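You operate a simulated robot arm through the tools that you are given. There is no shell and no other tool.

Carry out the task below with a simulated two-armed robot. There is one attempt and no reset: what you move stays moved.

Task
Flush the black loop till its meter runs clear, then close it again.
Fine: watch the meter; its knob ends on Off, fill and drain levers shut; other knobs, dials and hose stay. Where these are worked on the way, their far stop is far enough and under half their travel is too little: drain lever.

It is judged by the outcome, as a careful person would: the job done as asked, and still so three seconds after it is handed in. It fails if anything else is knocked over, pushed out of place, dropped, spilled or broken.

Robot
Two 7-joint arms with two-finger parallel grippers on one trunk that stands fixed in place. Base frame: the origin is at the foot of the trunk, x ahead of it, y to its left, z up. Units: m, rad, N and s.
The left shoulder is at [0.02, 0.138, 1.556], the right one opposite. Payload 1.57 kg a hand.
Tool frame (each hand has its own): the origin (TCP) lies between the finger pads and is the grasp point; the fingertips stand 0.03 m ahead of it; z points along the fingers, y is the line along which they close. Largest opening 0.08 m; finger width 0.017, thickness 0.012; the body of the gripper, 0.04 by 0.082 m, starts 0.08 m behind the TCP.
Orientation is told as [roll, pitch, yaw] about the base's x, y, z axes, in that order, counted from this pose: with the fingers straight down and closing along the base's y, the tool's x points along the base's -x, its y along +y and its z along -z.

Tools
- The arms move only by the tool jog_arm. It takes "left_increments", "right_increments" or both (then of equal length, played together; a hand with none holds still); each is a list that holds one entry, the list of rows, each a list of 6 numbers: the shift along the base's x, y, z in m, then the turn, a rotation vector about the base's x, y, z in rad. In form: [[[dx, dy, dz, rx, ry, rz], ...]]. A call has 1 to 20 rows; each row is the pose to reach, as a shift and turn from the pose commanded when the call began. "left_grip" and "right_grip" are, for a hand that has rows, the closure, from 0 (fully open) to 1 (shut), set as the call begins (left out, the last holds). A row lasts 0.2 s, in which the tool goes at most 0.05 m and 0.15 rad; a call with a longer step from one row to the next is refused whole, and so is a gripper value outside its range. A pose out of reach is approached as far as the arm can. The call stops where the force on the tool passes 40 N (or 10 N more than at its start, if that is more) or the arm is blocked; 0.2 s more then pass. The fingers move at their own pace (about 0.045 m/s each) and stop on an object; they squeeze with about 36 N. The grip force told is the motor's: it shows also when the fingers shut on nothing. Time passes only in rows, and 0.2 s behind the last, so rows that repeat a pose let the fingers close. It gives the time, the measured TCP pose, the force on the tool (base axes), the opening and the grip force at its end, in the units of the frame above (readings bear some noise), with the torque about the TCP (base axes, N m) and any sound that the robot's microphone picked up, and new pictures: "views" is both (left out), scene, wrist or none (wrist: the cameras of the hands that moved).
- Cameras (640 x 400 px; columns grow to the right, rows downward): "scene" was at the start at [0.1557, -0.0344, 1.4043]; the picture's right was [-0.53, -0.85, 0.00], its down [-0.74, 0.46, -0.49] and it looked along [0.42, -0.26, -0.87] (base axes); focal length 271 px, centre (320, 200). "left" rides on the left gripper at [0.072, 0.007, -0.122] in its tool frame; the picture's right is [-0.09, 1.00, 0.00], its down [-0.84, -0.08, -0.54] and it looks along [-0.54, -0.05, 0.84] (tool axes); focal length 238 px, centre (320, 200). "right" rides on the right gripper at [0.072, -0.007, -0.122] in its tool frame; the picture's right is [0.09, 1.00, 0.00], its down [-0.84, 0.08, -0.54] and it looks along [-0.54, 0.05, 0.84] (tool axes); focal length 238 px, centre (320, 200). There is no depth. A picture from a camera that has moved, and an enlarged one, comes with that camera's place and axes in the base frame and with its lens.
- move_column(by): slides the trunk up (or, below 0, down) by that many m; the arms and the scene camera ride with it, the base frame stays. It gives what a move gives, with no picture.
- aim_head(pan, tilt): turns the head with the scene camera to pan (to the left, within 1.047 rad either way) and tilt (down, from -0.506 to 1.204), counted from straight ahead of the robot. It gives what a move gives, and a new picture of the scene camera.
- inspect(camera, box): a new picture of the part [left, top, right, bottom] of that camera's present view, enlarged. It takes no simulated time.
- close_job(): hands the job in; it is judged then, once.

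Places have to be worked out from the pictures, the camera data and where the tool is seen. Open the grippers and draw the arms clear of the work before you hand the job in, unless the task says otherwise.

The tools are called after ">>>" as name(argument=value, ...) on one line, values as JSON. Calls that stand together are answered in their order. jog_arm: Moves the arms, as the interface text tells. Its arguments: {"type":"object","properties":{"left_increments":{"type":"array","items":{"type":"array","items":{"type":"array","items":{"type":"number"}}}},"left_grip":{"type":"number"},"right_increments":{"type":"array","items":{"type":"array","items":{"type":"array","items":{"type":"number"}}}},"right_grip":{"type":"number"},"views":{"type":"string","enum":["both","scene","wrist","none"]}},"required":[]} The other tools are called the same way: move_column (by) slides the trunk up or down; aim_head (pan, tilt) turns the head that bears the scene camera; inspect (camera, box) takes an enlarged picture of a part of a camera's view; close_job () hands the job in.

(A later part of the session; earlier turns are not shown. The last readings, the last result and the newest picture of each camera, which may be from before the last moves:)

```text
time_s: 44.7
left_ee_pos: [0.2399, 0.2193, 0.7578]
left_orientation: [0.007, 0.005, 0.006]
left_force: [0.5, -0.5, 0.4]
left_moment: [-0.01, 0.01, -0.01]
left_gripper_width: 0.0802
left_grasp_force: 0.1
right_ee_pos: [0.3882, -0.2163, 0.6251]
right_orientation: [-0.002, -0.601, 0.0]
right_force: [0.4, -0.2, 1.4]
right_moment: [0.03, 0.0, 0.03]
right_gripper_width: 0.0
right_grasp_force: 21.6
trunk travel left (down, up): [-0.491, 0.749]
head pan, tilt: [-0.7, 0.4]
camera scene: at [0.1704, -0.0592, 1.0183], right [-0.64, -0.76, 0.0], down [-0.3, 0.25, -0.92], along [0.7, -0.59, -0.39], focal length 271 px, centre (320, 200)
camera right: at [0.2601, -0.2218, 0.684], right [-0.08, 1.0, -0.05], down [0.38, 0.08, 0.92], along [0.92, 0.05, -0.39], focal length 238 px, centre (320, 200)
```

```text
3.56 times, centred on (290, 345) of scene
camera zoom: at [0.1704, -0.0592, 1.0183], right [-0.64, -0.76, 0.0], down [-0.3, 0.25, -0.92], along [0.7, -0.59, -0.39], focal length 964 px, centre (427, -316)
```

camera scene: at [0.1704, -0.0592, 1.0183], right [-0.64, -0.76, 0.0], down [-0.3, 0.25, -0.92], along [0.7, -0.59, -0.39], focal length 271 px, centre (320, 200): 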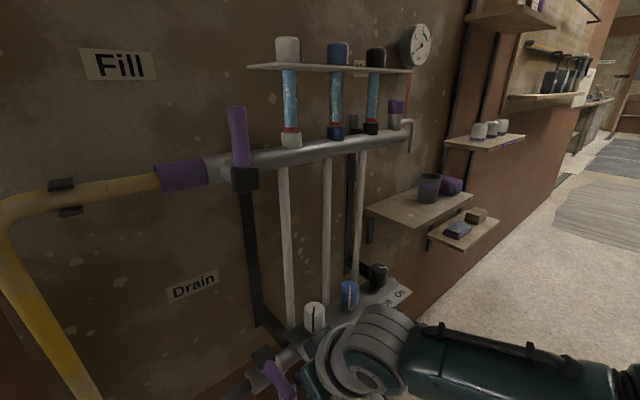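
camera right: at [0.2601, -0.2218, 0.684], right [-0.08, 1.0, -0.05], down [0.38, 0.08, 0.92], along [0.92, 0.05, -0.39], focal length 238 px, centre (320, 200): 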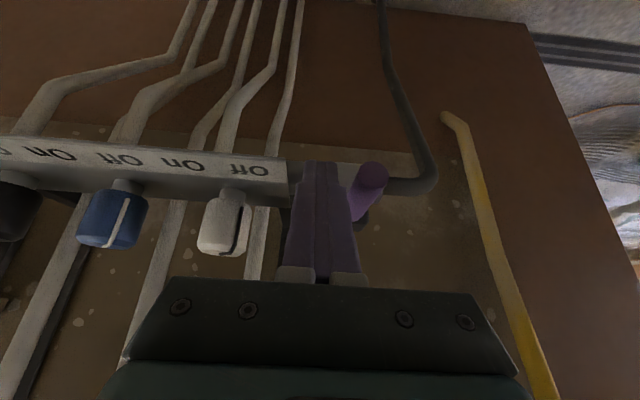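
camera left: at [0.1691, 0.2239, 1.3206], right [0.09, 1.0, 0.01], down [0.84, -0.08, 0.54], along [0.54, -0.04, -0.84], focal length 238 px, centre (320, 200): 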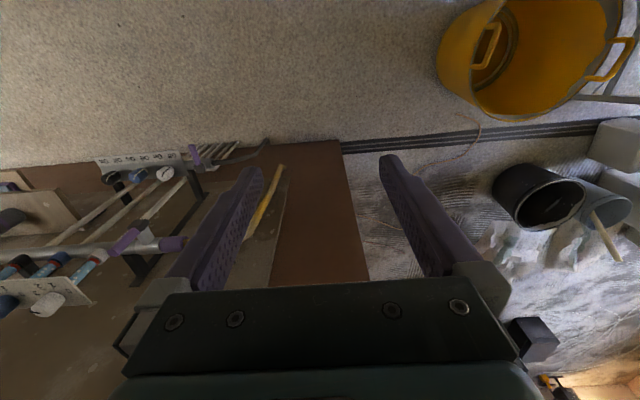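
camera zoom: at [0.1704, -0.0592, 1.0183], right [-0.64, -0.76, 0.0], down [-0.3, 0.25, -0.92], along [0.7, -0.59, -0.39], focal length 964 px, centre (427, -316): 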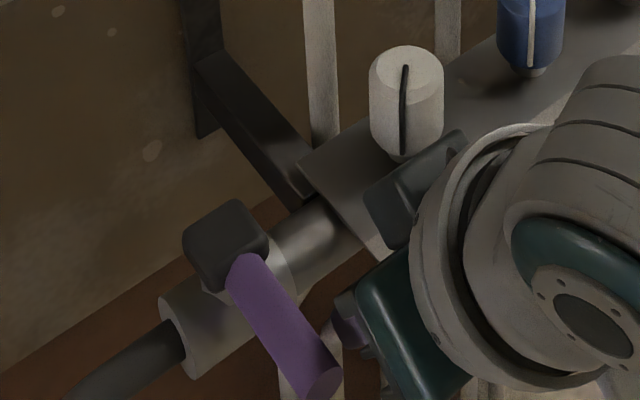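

The fingertips sit right beside the lever with no contact. I'll gently test the +y direction in small steps.

>>> jog_arm(right_increments=[[[0, 0.006, 0, 0, 0, 0], [0, 0.012, 0, 0, 0, 0], [0, 0.017, 0, 0, 0, 0], [0, 0.022, 0, 0, 0, 0], [0.0, 0.027, 0, 0, 0, 0]]], right_grip=1, views="both")

>>> inspect(camera="right", box=[220, 100, 460, 260])

```text
time_s: 45.9
left_ee_pos: [0.2394, 0.2186, 0.758]
left_orientation: [0.008, 0.004, 0.005]
left_force: [0.5, -0.5, 1.0]
left_moment: [0.01, 0.01, 0.01]
left_gripper_width: 0.0799
left_grasp_force: 0.1
right_ee_pos: [0.3883, -0.189, 0.6265]
right_orientation: [0.003, -0.598, 0.001]
right_force: [-1.3, -1.2, -0.5]
right_moment: [-0.02, 0.02, 0.01]
right_gripper_width: 0.0
right_grasp_force: 21.5
trunk travel left (down, up): [-0.491, 0.749]
head pan, tilt: [-0.7, 0.4]
camera scene: at [0.1701, -0.0593, 1.0183], right [-0.64, -0.76, 0.0], down [-0.3, 0.25, -0.92], along [0.7, -0.59, -0.39], focal length 271 px, centre (320, 200)
camera right: at [0.2604, -0.1951, 0.6853], right [-0.08, 1.0, -0.05], down [0.38, 0.08, 0.92], along [0.92, 0.05, -0.39], focal length 238 px, centre (320, 200)
```

scene: 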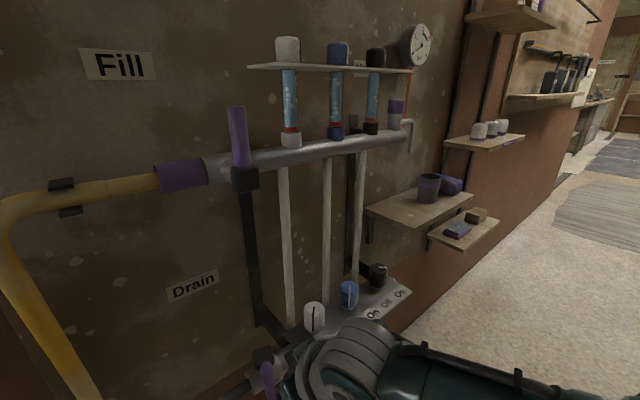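
right: 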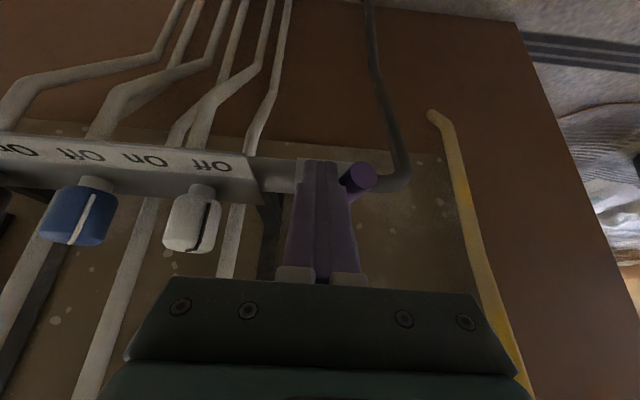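

```text
2.50 times, centred on (340, 180) of right
camera zoom: at [0.2604, -0.1951, 0.6853], right [-0.08, 1.0, -0.05], down [0.38, 0.08, 0.92], along [0.92, 0.05, -0.39], focal length 596 px, centre (270, 250)
```

zoom: 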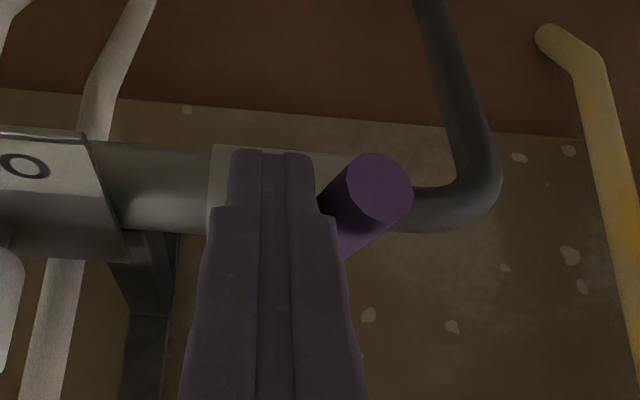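

The lever swings freely toward +y with about 1 N. I'll follow its arc toward the far stop, along the pipe direction.

>>> jog_arm(right_increments=[[[0.0005, 0.008, 0.002, 0, 0, 0], [0.002, 0.0156, 0.004, 0, 0, 0], [0.004, 0.0236, 0.005, 0, 0, 0], [0.007, 0.0316, 0.005, 0, 0, 0], [0.012, 0.039, 0.005, 0, 0, 0], [0.018, 0.046, 0.005, 0, 0, 0], [0.0255, 0.052, 0.005, 0, 0, 0], [0.032, 0.056, 0.005, 0, 0, 0]]], right_grip=1, views="both")

>>> inspect(camera="right", box=[220, 100, 460, 260])

>>> inspect(camera="scene", box=[200, 290, 380, 400])

```text
time_s: 47.7
left_ee_pos: [0.2399, 0.2195, 0.7586]
left_orientation: [0.006, 0.005, 0.006]
left_force: [-0.2, 1.4, -0.2]
left_moment: [0.02, 0.01, -0.01]
left_gripper_width: 0.0802
left_grasp_force: 0.0
right_ee_pos: [0.4218, -0.1343, 0.6319]
right_orientation: [0.001, -0.605, -0.001]
right_force: [0.6, -0.3, -0.8]
right_moment: [0.01, 0.01, -0.01]
right_gripper_width: 0.0
right_grasp_force: 21.4
trunk travel left (down, up): [-0.491, 0.749]
head pan, tilt: [-0.7, 0.4]
camera scene: at [0.1705, -0.0591, 1.0184], right [-0.64, -0.76, 0.0], down [-0.3, 0.25, -0.92], along [0.7, -0.59, -0.39], focal length 271 px, centre (320, 200)
camera right: at [0.2947, -0.1399, 0.6913], right [-0.07, 1.0, -0.05], down [0.38, 0.08, 0.92], along [0.92, 0.05, -0.39], focal length 238 px, centre (320, 200)
```

scene: 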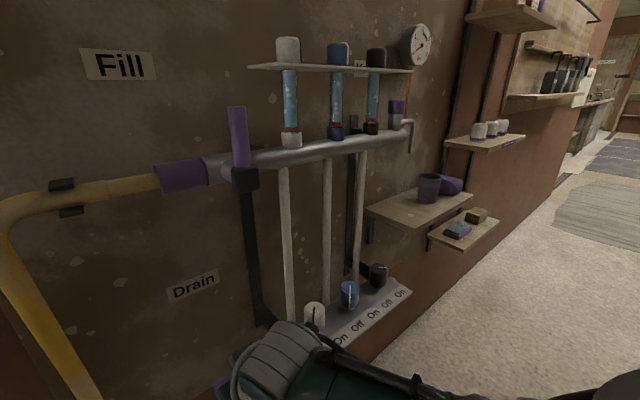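
right: 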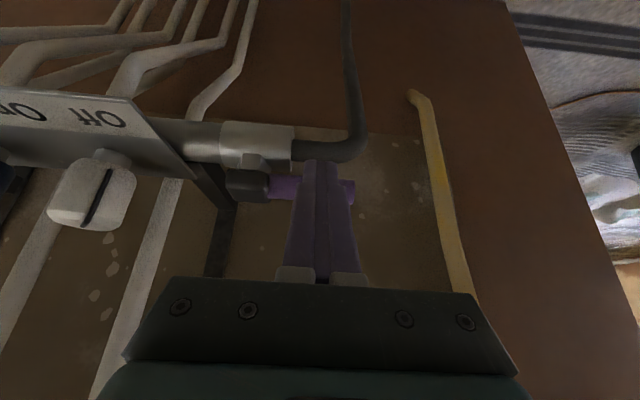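

```text
2.50 times, centred on (340, 180) of right
camera zoom: at [0.2947, -0.1399, 0.6913], right [-0.07, 1.0, -0.05], down [0.38, 0.08, 0.92], along [0.92, 0.05, -0.39], focal length 596 px, centre (270, 250)
```

zoom: 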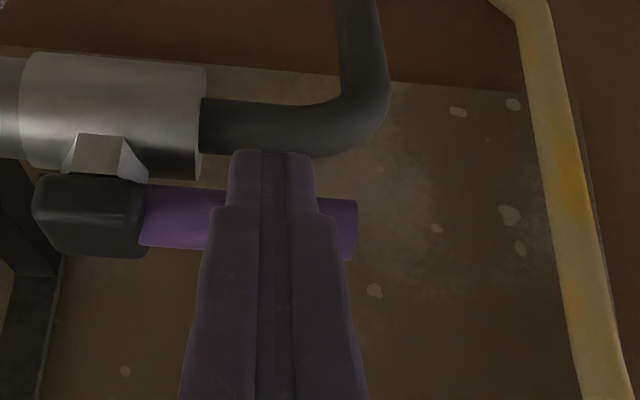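

```text
3.56 times, centred on (290, 345) of scene
camera zoom: at [0.1705, -0.0591, 1.0184], right [-0.64, -0.76, 0.0], down [-0.3, 0.25, -0.92], along [0.7, -0.59, -0.39], focal length 964 px, centre (427, -316)
```

zoom: 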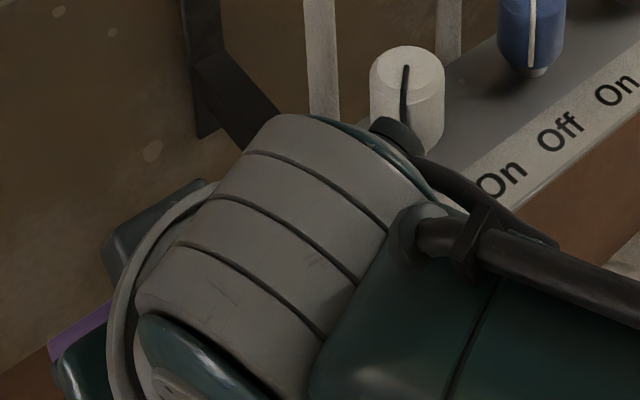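

The lever is nearly in line with the pipe. I'll nudge it a little further to feel the far stop.

>>> jog_arm(right_increments=[[[0.003, 0.001, 0, 0, 0, 0], [0.006, 0.002, 0, 0, 0, 0], [0.009, 0.003, 0, 0, 0, 0]]], right_grip=1, views="wrist")

>>> inspect(camera="right", box=[220, 100, 460, 260])

```text
time_s: 48.5
left_ee_pos: [0.2384, 0.2181, 0.7585]
left_orientation: [0.007, 0.007, 0.004]
left_force: [0.5, 0.2, 0.3]
left_moment: [-0.04, -0.01, -0.02]
left_gripper_width: 0.0801
left_grasp_force: 0.0
right_ee_pos: [0.4269, -0.1312, 0.6293]
right_orientation: [-0.001, -0.597, 0.001]
right_force: [-4.1, -2.7, 0.0]
right_moment: [-0.02, 0.12, -0.03]
right_gripper_width: 0.0001
right_grasp_force: 21.2
trunk travel left (down, up): [-0.491, 0.749]
head pan, tilt: [-0.7, 0.4]
camera right: at [0.3003, -0.1365, 0.6897], right [-0.08, 1.0, -0.05], down [0.39, 0.08, 0.92], along [0.92, 0.05, -0.39], focal length 238 px, centre (320, 200)
```

right: 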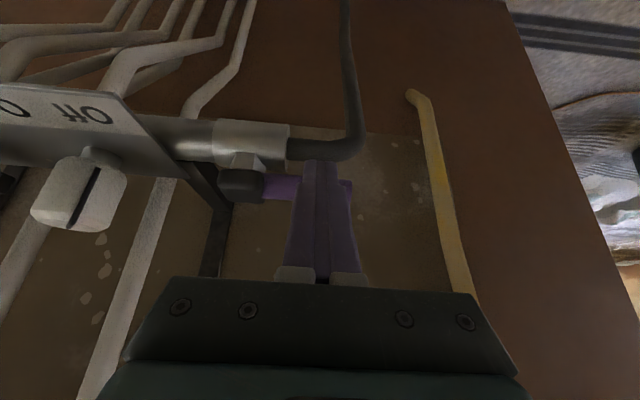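

```text
2.50 times, centred on (340, 180) of right
camera zoom: at [0.3003, -0.1365, 0.6897], right [-0.08, 1.0, -0.05], down [0.39, 0.08, 0.92], along [0.92, 0.05, -0.39], focal length 596 px, centre (270, 250)
```

zoom: 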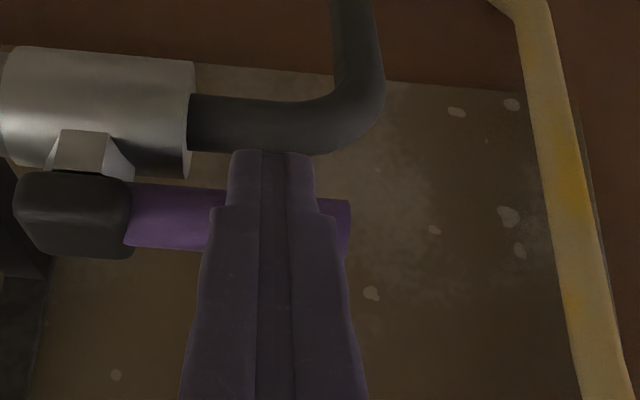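

The force rose at the stop, so the drain lever is fully open. I'll withdraw, raise the trunk so the right arm can reach the fill lever, and check everything visually.

>>> jog_arm(right_increments=[[[-0.02, 0.0, 0.0, 0, 0, 0], [-0.05, -0.01, 0.02, 0, 0, 0], [-0.08, -0.03, 0.05, 0, 0, 0], [-0.09, -0.07, 0.07, 0, 0, 0], [-0.09, -0.11, 0.08, 0, 0, 0]]], right_grip=1, views="none")

>>> move_column(by=0.25)

>>> aim_head(pan=-0.7, tilt=0.7)

>>> inspect(camera="right", box=[160, 60, 480, 260])

```text
time_s: 49.7
left_ee_pos: [0.2396, 0.2181, 0.7575]
left_orientation: [0.007, 0.005, 0.007]
left_force: [-0.1, 1.3, -0.3]
left_moment: [0.0, -0.02, -0.02]
left_gripper_width: 0.0798
left_grasp_force: 0.2
right_ee_pos: [0.3388, -0.2434, 0.7119]
right_orientation: [-0.002, -0.603, 0.0]
right_force: [0.2, 0.5, 0.2]
right_moment: [-0.01, -0.01, 0.03]
right_gripper_width: 0.0
right_grasp_force: 21.0
trunk travel left (down, up): [-0.491, 0.749]
head pan, tilt: [-0.7, 0.4]
```

```text
time_s: 52.3
left_ee_pos: [0.2396, 0.2195, 1.0088]
left_orientation: [0.006, 0.005, 0.006]
left_force: [-0.3, -0.2, 0.2]
left_moment: [0.05, -0.01, 0.0]
left_gripper_width: 0.08
left_grasp_force: 0.0
right_ee_pos: [0.3388, -0.2414, 0.9598]
right_orientation: [-0.001, -0.6, 0.0]
right_force: [0.4, 0.1, -0.2]
right_moment: [-0.01, 0.04, 0.02]
right_gripper_width: 0.0
right_grasp_force: 21.3
trunk travel left (down, up): [-0.741, 0.499]
head pan, tilt: [-0.7, 0.4]
```

```text
time_s: 53.1
left_ee_pos: [0.2414, 0.219, 1.0082]
left_orientation: [0.006, 0.005, 0.007]
left_force: [-0.7, 1.1, -0.2]
left_moment: [0.0, 0.02, 0.0]
left_gripper_width: 0.0797
left_grasp_force: 0.2
right_ee_pos: [0.3386, -0.2422, 0.9611]
right_orientation: [0.0, -0.603, 0.001]
right_force: [-0.2, -0.2, 0.4]
right_moment: [-0.03, 0.01, 0.03]
right_gripper_width: 0.0
right_grasp_force: 20.9
trunk travel left (down, up): [-0.741, 0.499]
head pan, tilt: [-0.7, 0.7]
camera scene: at [0.1645, -0.0542, 1.2415], right [-0.64, -0.76, 0.0], down [-0.49, 0.41, -0.77], along [0.59, -0.49, -0.64], focal length 271 px, centre (320, 200)
```

scene: 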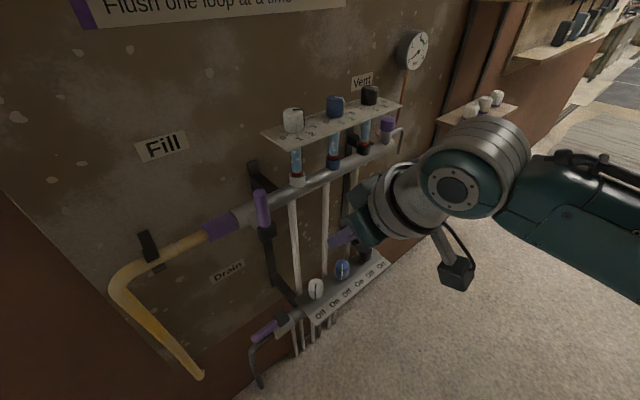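

```text
2.00 times, centred on (320, 160) of right
camera zoom: at [0.2111, -0.2475, 1.021], right [-0.08, 1.0, -0.05], down [0.38, 0.08, 0.92], along [0.92, 0.05, -0.39], focal length 477 px, centre (320, 280)
```

zoom: 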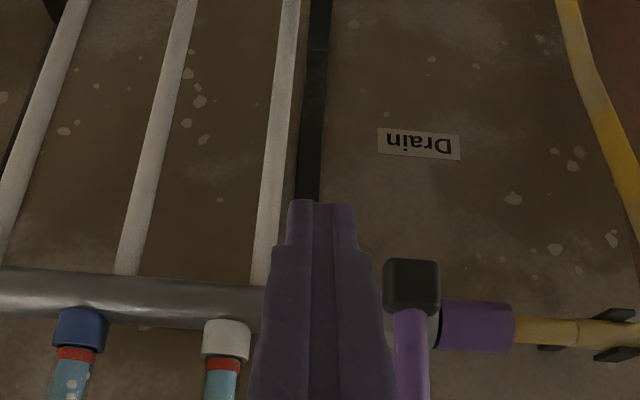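

The drain lever lies open along its pipe. The fill lever stands upright at y≈-0.184 and x≈0.45 above its hub at z≈0.92. I'll place the closed fingertips on its right side without contact.

>>> jog_arm(right_increments=[[[0.01, 0.0, 0.035, 0, 0, 0], [0.045, 0.01, 0.04, 0, 0, 0], [0.08, 0.02, 0.035, 0, 0, 0], [0.1, 0.0275, 0.0305, 0, 0, 0], [0.1, 0.0275, 0.0305, 0, 0, 0]]], right_grip=1, views="both")

>>> inspect(camera="right", box=[200, 100, 440, 280])

>>> inspect(camera="scene", box=[200, 90, 420, 260])

```text
time_s: 54.3
left_ee_pos: [0.2405, 0.2182, 1.0079]
left_orientation: [0.006, 0.006, 0.005]
left_force: [0.3, 0.0, 0.4]
left_moment: [-0.02, 0.03, -0.03]
left_gripper_width: 0.0803
left_grasp_force: 0.0
right_ee_pos: [0.4374, -0.2172, 0.9897]
right_orientation: [-0.001, -0.603, -0.001]
right_force: [-1.2, 0.0, -0.2]
right_moment: [0.0, 0.01, 0.02]
right_gripper_width: 0.0
right_grasp_force: 21.2
trunk travel left (down, up): [-0.741, 0.499]
head pan, tilt: [-0.7, 0.7]
camera scene: at [0.1646, -0.0542, 1.2415], right [-0.64, -0.76, 0.0], down [-0.49, 0.41, -0.76], along [0.59, -0.49, -0.64], focal length 271 px, centre (320, 200)
camera right: at [0.3096, -0.2222, 1.0506], right [-0.08, 1.0, -0.05], down [0.38, 0.08, 0.92], along [0.92, 0.05, -0.39], focal length 238 px, centre (320, 200)
```

scene: 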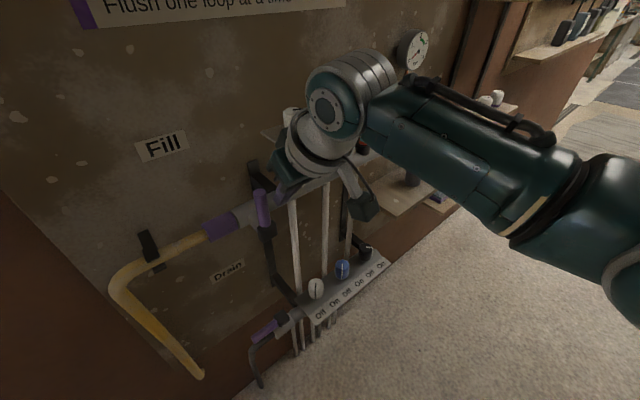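
right: 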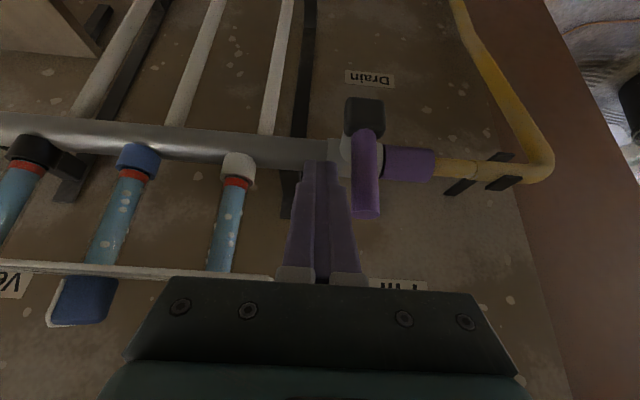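

```text
2.22 times, centred on (320, 190) of right
camera zoom: at [0.3096, -0.2222, 1.0506], right [-0.08, 1.0, -0.05], down [0.38, 0.08, 0.92], along [0.92, 0.05, -0.39], focal length 530 px, centre (320, 222)
```

zoom: 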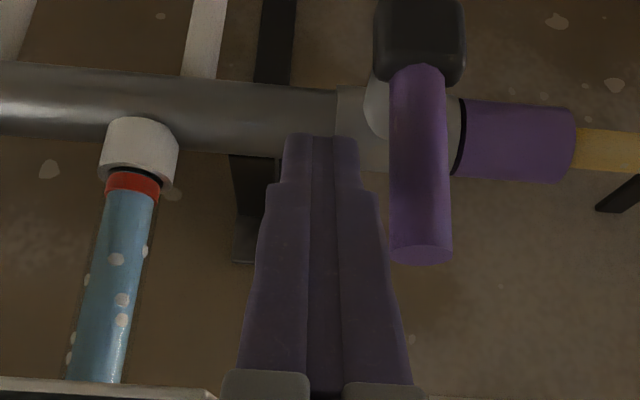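

```text
2.35 times, centred on (310, 175) of scene
camera zoom: at [0.1646, -0.0542, 1.2415], right [-0.64, -0.76, 0.0], down [-0.49, 0.41, -0.76], along [0.59, -0.49, -0.64], focal length 638 px, centre (344, 259)
```

zoom: 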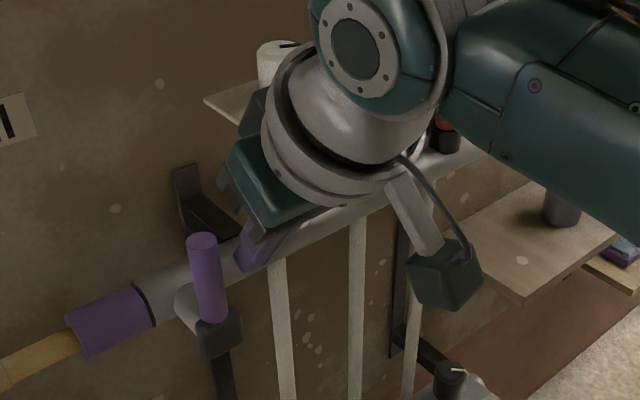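

The poker is beside the fill lever. I'll gently test the +y direction.

>>> jog_arm(right_increments=[[[0, 0.007, 0, 0, 0, 0], [0, 0.012, 0, 0, 0, 0], [0, 0.016, 0, 0, 0, 0], [0, 0.02, 0, 0, 0, 0], [0, 0.024, 0, 0, 0, 0]]], right_grip=1, views="none")

>>> inspect(camera="right", box=[200, 100, 440, 280])

```text
time_s: 55.5
left_ee_pos: [0.2401, 0.219, 1.0083]
left_orientation: [0.006, 0.003, 0.006]
left_force: [-0.5, 0.2, 1.1]
left_moment: [-0.03, -0.04, 0.0]
left_gripper_width: 0.0799
left_grasp_force: 0.0
right_ee_pos: [0.4384, -0.1907, 0.9929]
right_orientation: [0.003, -0.603, 0.002]
right_force: [-0.9, -0.1, -0.5]
right_moment: [0.02, -0.01, -0.02]
right_gripper_width: 0.0
right_grasp_force: 21.2
trunk travel left (down, up): [-0.741, 0.499]
head pan, tilt: [-0.7, 0.7]
```

```text
2.22 times, centred on (320, 190) of right
camera zoom: at [0.3106, -0.1954, 1.0524], right [-0.08, 1.0, -0.05], down [0.38, 0.08, 0.92], along [0.92, 0.05, -0.39], focal length 530 px, centre (320, 222)
```

zoom: 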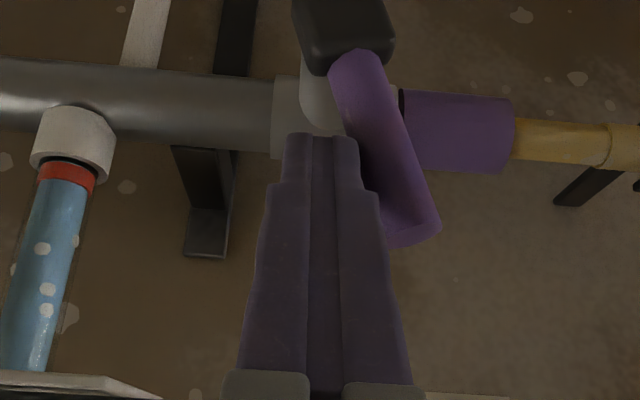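

The fill lever also swings freely toward +y. Before opening it further, I'll check the gauge and black meter.

>>> inspect(camera="scene", box=[380, 20, 450, 80])

>>> inspect(camera="scene", box=[240, 70, 440, 200])

>>> inspect(camera="right", box=[0, 100, 240, 340])

```text
6.67 times, centred on (415, 50) of scene
camera zoom: at [0.1645, -0.0543, 1.2414], right [-0.64, -0.76, 0.0], down [-0.49, 0.41, -0.76], along [0.58, -0.49, -0.64], focal length 1808 px, centre (-313, 1200)
```

zoom: 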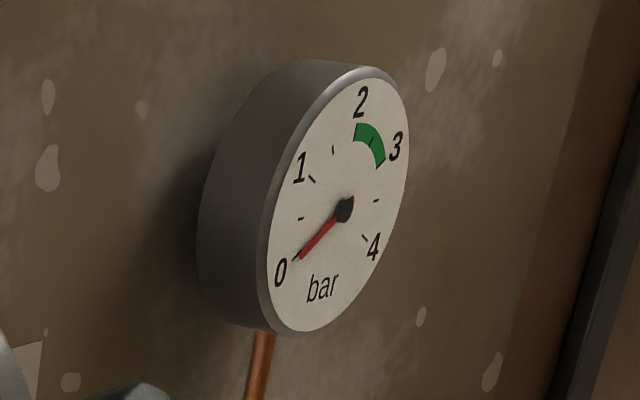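

```text
3.08 times, centred on (340, 135) of scene
camera zoom: at [0.1645, -0.0543, 1.2414], right [-0.64, -0.76, 0.0], down [-0.49, 0.41, -0.76], along [0.58, -0.49, -0.64], focal length 834 px, centre (258, 400)
```

zoom: 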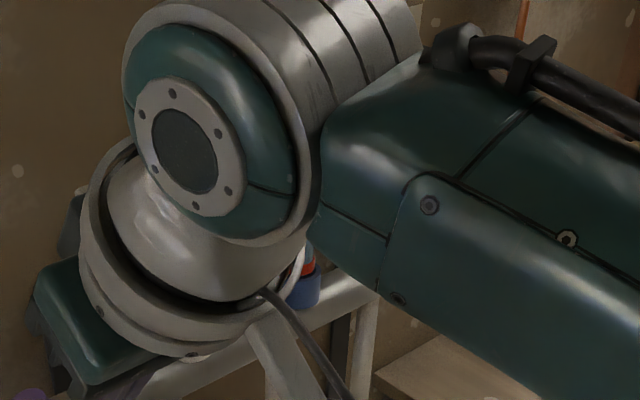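

```text
1.67 times, centred on (120, 220) of right
camera zoom: at [0.3106, -0.1954, 1.0524], right [-0.08, 1.0, -0.05], down [0.38, 0.08, 0.92], along [0.92, 0.05, -0.39], focal length 397 px, centre (653, 167)
```

zoom: 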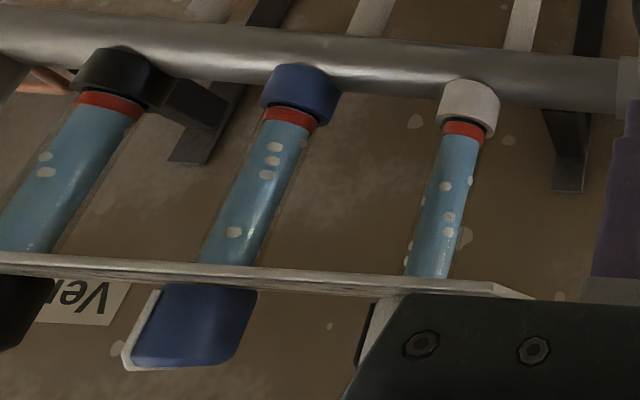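

The gauge still reads 0 and the wrist camera can see all three meters. I'll open the fill lever further along its arc to about 50° and look again.

>>> jog_arm(right_increments=[[[0, 0.006, 0.0, 0, 0, 0], [0, 0.0133, -0.0002, 0, 0, 0], [0, 0.019, -0.0025, 0, 0, 0], [0, 0.0254, -0.0051, 0, 0, 0]]], right_grip=1, views="none")

>>> inspect(camera="right", box=[200, 100, 440, 280])

>>> inspect(camera="right", box=[0, 100, 240, 340])

>>> inspect(camera="scene", box=[380, 20, 450, 80])

```text
time_s: 56.5
left_ee_pos: [0.2405, 0.2184, 1.0073]
left_orientation: [0.008, 0.005, 0.005]
left_force: [0.0, 0.5, 0.6]
left_moment: [-0.01, 0.04, 0.0]
left_gripper_width: 0.0801
left_grasp_force: 0.1
right_ee_pos: [0.4394, -0.1648, 0.9891]
right_orientation: [-0.002, -0.603, -0.001]
right_force: [-1.4, -0.6, 0.1]
right_moment: [-0.01, -0.02, 0.0]
right_gripper_width: 0.0
right_grasp_force: 21.6
trunk travel left (down, up): [-0.741, 0.499]
head pan, tilt: [-0.7, 0.7]
```

```text
2.22 times, centred on (320, 190) of right
camera zoom: at [0.311, -0.1713, 1.0473], right [-0.08, 1.0, -0.05], down [0.38, 0.08, 0.92], along [0.92, 0.05, -0.39], focal length 530 px, centre (320, 222)
```

zoom: 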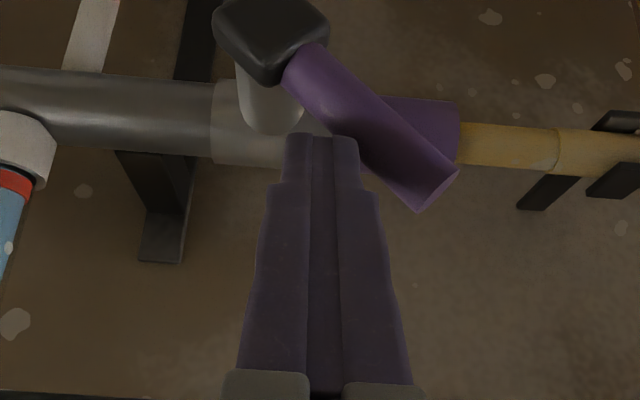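

```text
1.67 times, centred on (120, 220) of right
camera zoom: at [0.311, -0.1713, 1.0473], right [-0.08, 1.0, -0.05], down [0.38, 0.08, 0.92], along [0.92, 0.05, -0.39], focal length 397 px, centre (653, 167)
```

zoom: 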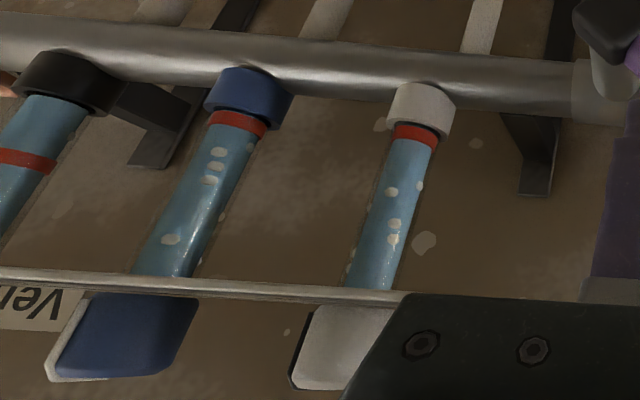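

```text
6.67 times, centred on (415, 50) of scene
camera zoom: at [0.1644, -0.0543, 1.2414], right [-0.64, -0.76, 0.0], down [-0.49, 0.41, -0.76], along [0.58, -0.49, -0.64], focal length 1808 px, centre (-313, 1200)
```

zoom: 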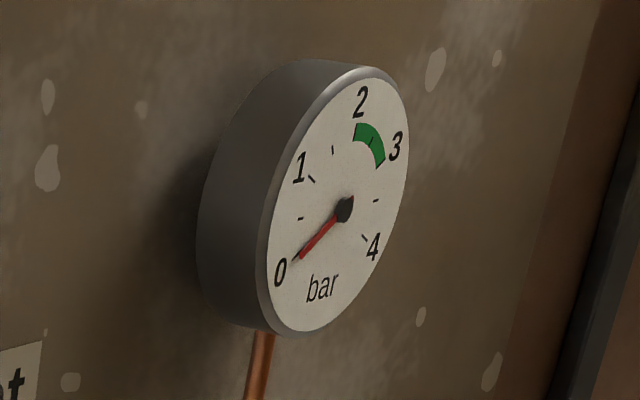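

Only the black meter's red float has risen, so the black loop is flowing. The gauge is still 0 with the drain open. I'll carry on opening the fill lever toward its far position.

>>> jog_arm(right_increments=[[[0, 0.005, -0.004, 0, 0, 0], [0, 0.0101, -0.0098, 0, 0, 0], [0, 0.0135, -0.015, 0, 0, 0], [0, 0.0164, -0.0214, 0, 0, 0], [0, 0.018, -0.026, 0, 0, 0]]], right_grip=1, views="none")

>>> inspect(camera="right", box=[200, 100, 440, 280])

>>> inspect(camera="right", box=[0, 100, 240, 340])

>>> inspect(camera="scene", box=[380, 20, 450, 80])

```text
time_s: 57.7
left_ee_pos: [0.24, 0.2188, 1.009]
left_orientation: [0.006, 0.005, 0.006]
left_force: [0.0, 0.5, -0.8]
left_moment: [0.04, 0.02, -0.01]
left_gripper_width: 0.0798
left_grasp_force: 0.1
right_ee_pos: [0.4391, -0.1466, 0.9608]
right_orientation: [0.0, -0.601, 0.002]
right_force: [0.3, 0.1, -0.4]
right_moment: [0.01, -0.01, 0.02]
right_gripper_width: 0.0
right_grasp_force: 21.6
trunk travel left (down, up): [-0.741, 0.499]
head pan, tilt: [-0.7, 0.7]
```

```text
2.22 times, centred on (320, 190) of right
camera zoom: at [0.3119, -0.1525, 1.0196], right [-0.07, 1.0, -0.05], down [0.38, 0.08, 0.92], along [0.92, 0.05, -0.39], focal length 530 px, centre (320, 222)
```

zoom: 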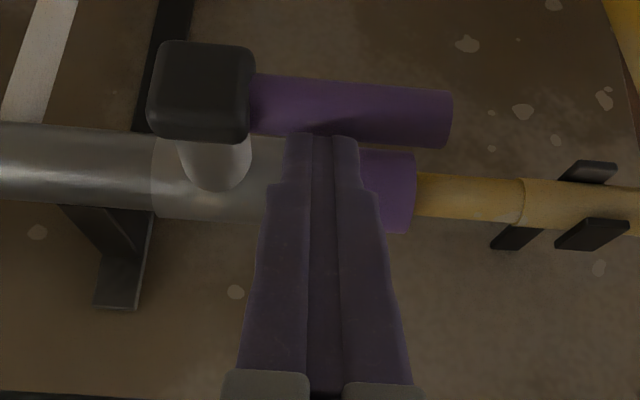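

```text
1.67 times, centred on (120, 220) of right
camera zoom: at [0.3119, -0.1525, 1.0196], right [-0.07, 1.0, -0.05], down [0.38, 0.08, 0.92], along [0.92, 0.05, -0.39], focal length 397 px, centre (653, 167)
```

zoom: 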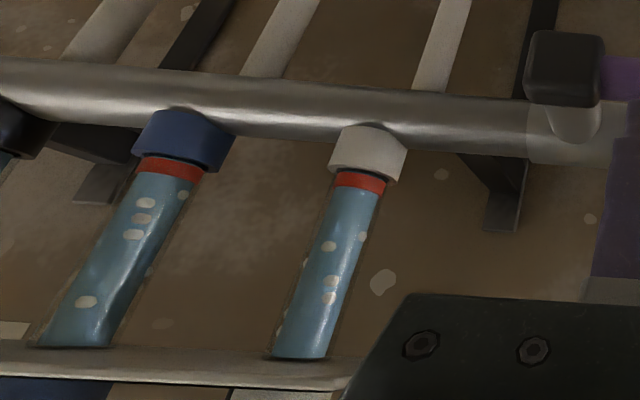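

```text
6.67 times, centred on (415, 50) of scene
camera zoom: at [0.1645, -0.0542, 1.2414], right [-0.64, -0.76, 0.0], down [-0.49, 0.41, -0.76], along [0.59, -0.49, -0.64], focal length 1808 px, centre (-313, 1200)
```

zoom: 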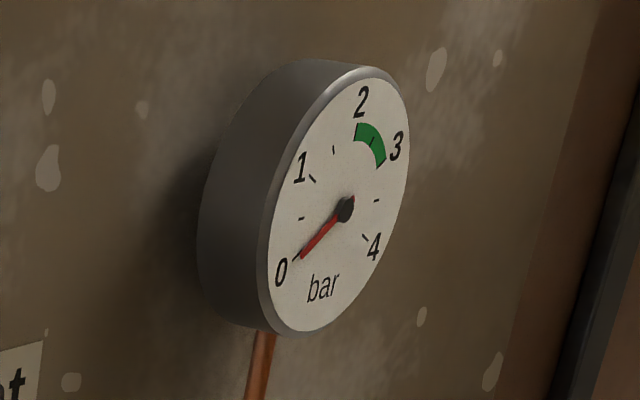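

The fill lever is open and in line with its pipe. I'll withdraw the hand to watch the black meter.

>>> jog_arm(right_increments=[[[-0.02, 0.0, 0.02, 0, 0, 0], [-0.05, 0.0, 0.035, 0, 0, 0], [-0.08, -0.03, 0.03, 0, 0, 0], [-0.1, -0.065, 0.01, 0, 0, 0], [-0.1, -0.095, -0.01, 0, 0, 0]]], right_grip=1, views="scene")

>>> inspect(camera="scene", box=[260, 80, 420, 200])

>>> inspect(camera="right", box=[0, 100, 240, 340])

```text
time_s: 58.9
left_ee_pos: [0.2404, 0.219, 1.009]
left_orientation: [0.007, 0.005, 0.005]
left_force: [1.0, 0.4, -0.1]
left_moment: [-0.02, 0.03, -0.01]
left_gripper_width: 0.0799
left_grasp_force: 0.0
right_ee_pos: [0.3396, -0.2427, 0.9523]
right_orientation: [0.001, -0.603, 0.0]
right_force: [0.0, 0.8, -0.2]
right_moment: [-0.02, -0.07, 0.01]
right_gripper_width: 0.0
right_grasp_force: 20.6
trunk travel left (down, up): [-0.741, 0.499]
head pan, tilt: [-0.7, 0.7]
camera scene: at [0.1645, -0.0542, 1.2415], right [-0.64, -0.76, 0.0], down [-0.49, 0.41, -0.76], along [0.59, -0.49, -0.64], focal length 271 px, centre (320, 200)
```

scene: 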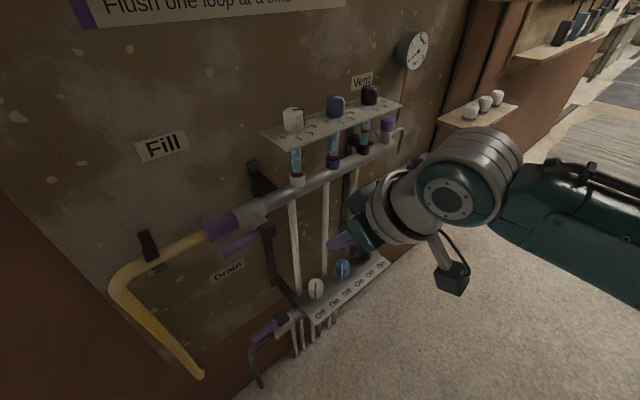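

```text
3.33 times, centred on (340, 140) of scene
camera zoom: at [0.1645, -0.0542, 1.2415], right [-0.64, -0.76, 0.0], down [-0.49, 0.41, -0.76], along [0.59, -0.49, -0.64], focal length 904 px, centre (253, 400)
```

zoom: 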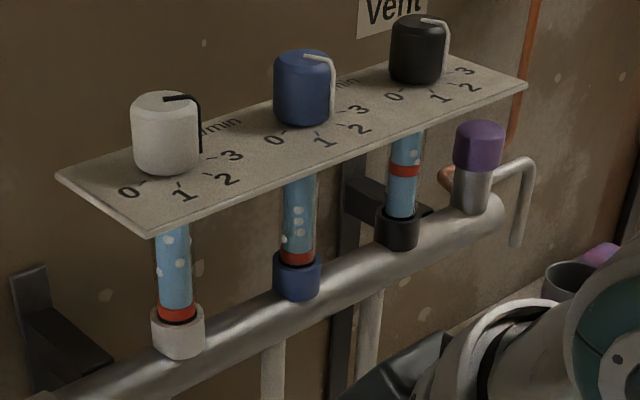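

```text
1.67 times, centred on (120, 220) of right
camera zoom: at [0.2119, -0.2468, 1.0125], right [-0.08, 1.0, -0.05], down [0.38, 0.08, 0.92], along [0.92, 0.05, -0.39], focal length 397 px, centre (653, 167)
```

zoom: 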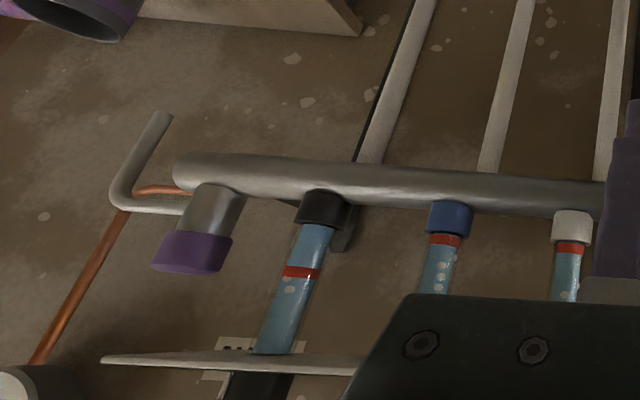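

The black float is raised, and two bubbles remain in its glass. I'll wait in place and keep watching.

>>> jog_arm(right_increments=[[[0, 0, 0, 0, 0, 0], [0, 0, 0, 0, 0, 0], [0, 0, 0, 0, 0, 0], [0, 0, 0, 0, 0, 0], [0, 0, 0, 0, 0, 0], [0, 0, 0, 0, 0, 0], [0, 0, 0, 0, 0, 0], [0, 0, 0, 0, 0, 0], [0, 0, 0, 0, 0, 0], [0, 0, 0, 0, 0, 0]]], views="none")

>>> inspect(camera="right", box=[60, 160, 220, 280])

>>> inspect(camera="scene", box=[330, 80, 430, 160])

>>> inspect(camera="scene", box=[380, 20, 450, 80])

```text
time_s: 61.1
left_ee_pos: [0.2406, 0.2195, 1.0079]
left_orientation: [0.007, 0.004, 0.005]
left_force: [0.9, 0.7, 0.4]
left_moment: [0.05, 0.01, 0.01]
left_gripper_width: 0.0802
left_grasp_force: 0.0
right_ee_pos: [0.3404, -0.2407, 0.954]
right_orientation: [-0.002, -0.601, -0.001]
right_force: [0.1, -0.6, -0.3]
right_moment: [0.01, -0.03, 0.02]
right_gripper_width: 0.0002
right_grasp_force: 21.3
trunk travel left (down, up): [-0.741, 0.499]
head pan, tilt: [-0.7, 0.7]
```

```text
3.33 times, centred on (140, 220) of right
camera zoom: at [0.2122, -0.2465, 1.0126], right [-0.08, 1.0, -0.05], down [0.38, 0.08, 0.92], along [0.92, 0.05, -0.39], focal length 794 px, centre (920, 133)
```

zoom: 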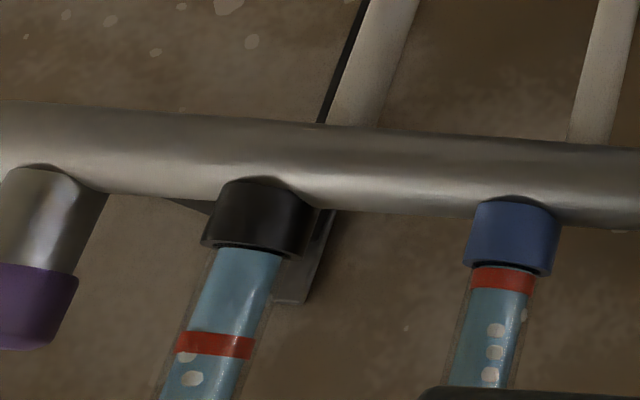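

```text
5.00 times, centred on (380, 120) of scene
camera zoom: at [0.1645, -0.0542, 1.2415], right [-0.64, -0.76, 0.0], down [-0.49, 0.41, -0.76], along [0.59, -0.49, -0.64], focal length 1356 px, centre (20, 600)
```

zoom: 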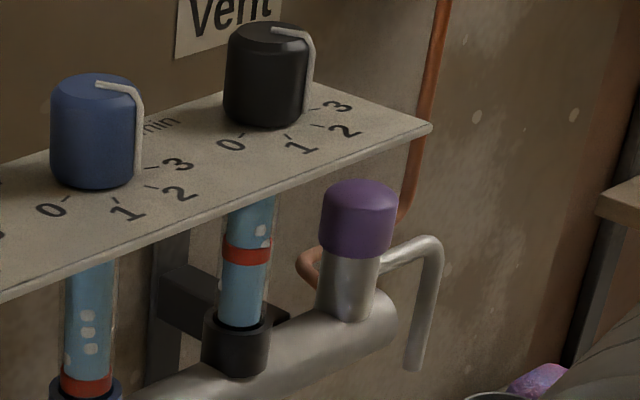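

```text
6.67 times, centred on (415, 50) of scene
camera zoom: at [0.1645, -0.0542, 1.2415], right [-0.64, -0.76, 0.0], down [-0.49, 0.41, -0.76], along [0.59, -0.49, -0.64], focal length 1808 px, centre (-313, 1200)
```

zoom: 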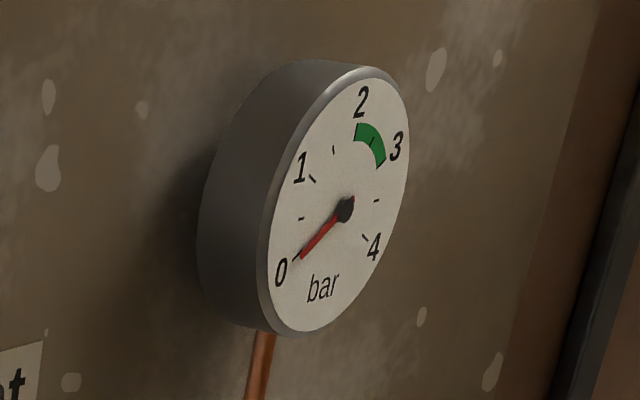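

Bubbles are still there and the gauge stays at 0. Waiting longer.

>>> jog_arm(right_increments=[[[0, 0, 0, 0, 0, 0], [0, 0, 0, 0, 0, 0], [0, 0, 0, 0, 0, 0], [0, 0, 0, 0, 0, 0], [0, 0, 0, 0, 0, 0], [0, 0, 0, 0, 0, 0], [0, 0, 0, 0, 0, 0], [0, 0, 0, 0, 0, 0], [0, 0, 0, 0, 0, 0], [0, 0, 0, 0, 0, 0], [0, 0, 0, 0, 0, 0], [0, 0, 0, 0, 0, 0], [0, 0, 0, 0, 0, 0], [0, 0, 0, 0, 0, 0], [0, 0, 0, 0, 0, 0], [0, 0, 0, 0, 0, 0], [0, 0, 0, 0, 0, 0], [0, 0, 0, 0, 0, 0], [0, 0, 0, 0, 0, 0], [0, 0, 0, 0, 0, 0]]], views="none")

>>> inspect(camera="right", box=[60, 200, 220, 320])

>>> inspect(camera="scene", box=[330, 80, 430, 160])

```text
time_s: 65.3
left_ee_pos: [0.2406, 0.2193, 1.0077]
left_orientation: [0.007, 0.005, 0.005]
left_force: [0.3, 0.1, 0.0]
left_moment: [-0.02, -0.02, 0.02]
left_gripper_width: 0.0801
left_grasp_force: 0.2
right_ee_pos: [0.3399, -0.2414, 0.9539]
right_orientation: [-0.002, -0.602, 0.0]
right_force: [-0.2, 0.1, 0.3]
right_moment: [-0.01, -0.01, -0.02]
right_gripper_width: 0.0
right_grasp_force: 21.8
trunk travel left (down, up): [-0.741, 0.499]
head pan, tilt: [-0.7, 0.7]
```

```text
3.33 times, centred on (140, 260) of right
camera zoom: at [0.2122, -0.2465, 1.0126], right [-0.08, 1.0, -0.05], down [0.38, 0.08, 0.92], along [0.92, 0.05, -0.39], focal length 794 px, centre (920, 0)
```

zoom: 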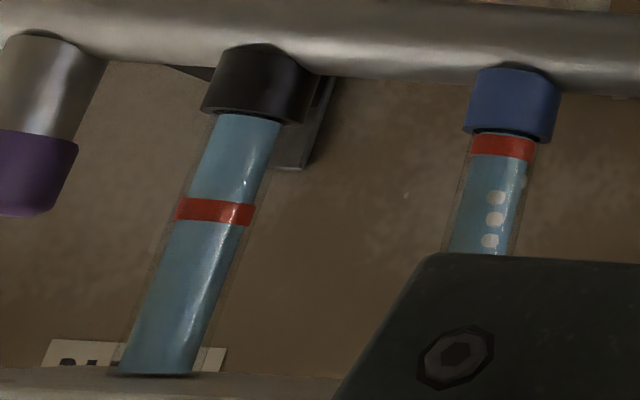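

```text
5.00 times, centred on (380, 120) of scene
camera zoom: at [0.1645, -0.0542, 1.2415], right [-0.64, -0.76, 0.0], down [-0.49, 0.41, -0.76], along [0.59, -0.49, -0.64], focal length 1356 px, centre (20, 600)
```

zoom: 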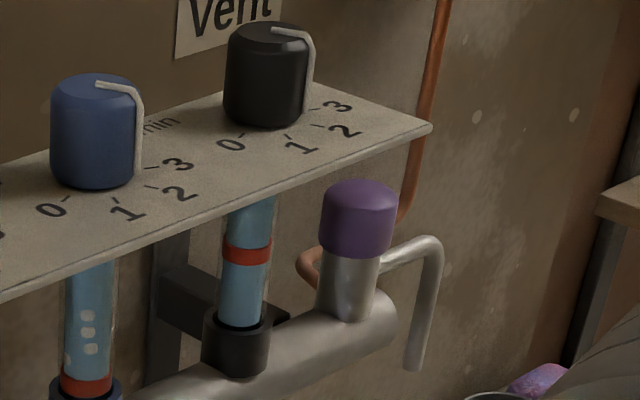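

The black glass is now clear of bubbles with the float up. Next I close the fill first: I'll flatten the right tool and come in front of and below the fill lever, checking the meter again on the way.

>>> jog_arm(right_increments=[[[0, 0.02, -0.005, 0, -0.14, 0], [0.01, 0.05, -0.01, 0, -0.28, 0], [0.02, 0.08, -0.015, 0, -0.42, 0], [0.025, 0.1, -0.018, 0, -0.55, 0], [0.03, 0.111, -0.02, 0, -0.6, 0]]], right_grip=1, views="both")

>>> inspect(camera="right", box=[200, 100, 440, 280])

>>> inspect(camera="scene", box=[180, 160, 400, 300])

```text
time_s: 66.5
left_ee_pos: [0.2398, 0.2187, 1.0076]
left_orientation: [0.007, 0.006, 0.004]
left_force: [-0.4, 0.1, 0.4]
left_moment: [-0.01, 0.0, -0.02]
left_gripper_width: 0.0802
left_grasp_force: 0.1
right_ee_pos: [0.3663, -0.1348, 0.9295]
right_orientation: [-0.045, -1.2, 0.052]
right_force: [0.0, -0.8, 0.6]
right_moment: [0.01, 0.02, 0.05]
right_gripper_width: 0.0
right_grasp_force: 21.2
trunk travel left (down, up): [-0.741, 0.499]
head pan, tilt: [-0.7, 0.7]
camera scene: at [0.1645, -0.0542, 1.2415], right [-0.64, -0.76, 0.0], down [-0.49, 0.41, -0.76], along [0.59, -0.49, -0.64], focal length 271 px, centre (320, 200)
camera right: at [0.2268, -0.1427, 0.9061], right [-0.04, 0.99, -0.1], down [-0.2, 0.09, 0.98], along [0.98, 0.06, 0.2], focal length 238 px, centre (320, 200)
```

scene: 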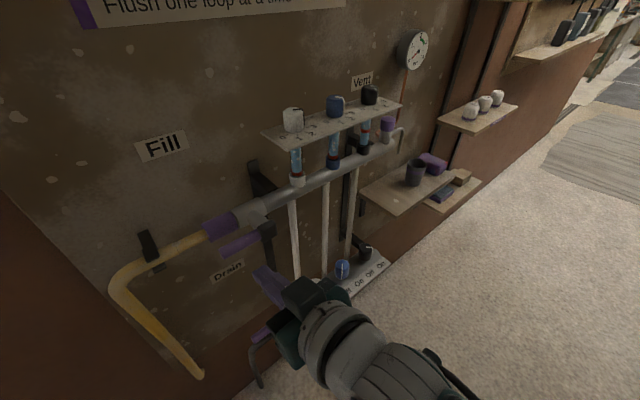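
right: 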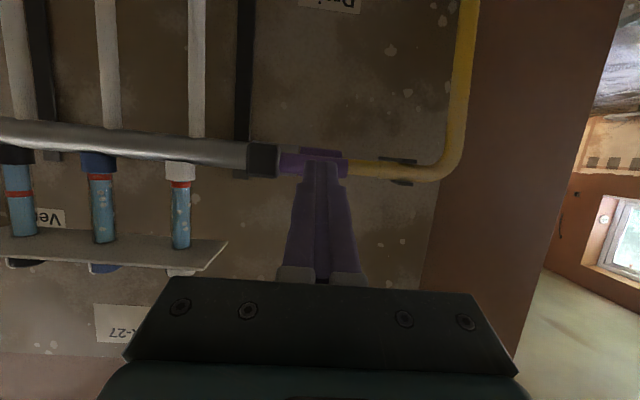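

```text
2.22 times, centred on (320, 190) of right
camera zoom: at [0.2268, -0.1427, 0.9061], right [-0.04, 0.99, -0.1], down [-0.2, 0.09, 0.98], along [0.98, 0.06, 0.2], focal length 530 px, centre (320, 222)
```

zoom: 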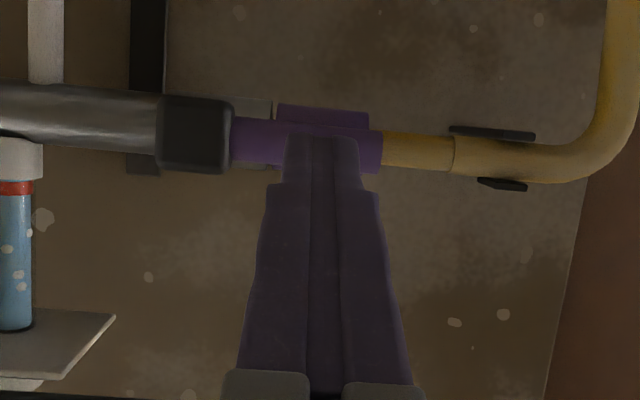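

```text
2.86 times, centred on (290, 230) of scene
camera zoom: at [0.1645, -0.0542, 1.2415], right [-0.64, -0.76, 0.0], down [-0.49, 0.41, -0.76], along [0.59, -0.49, -0.64], focal length 775 px, centre (406, 114)
```

zoom: 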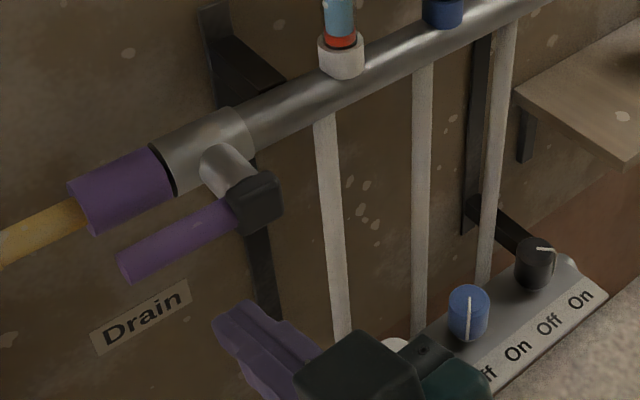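

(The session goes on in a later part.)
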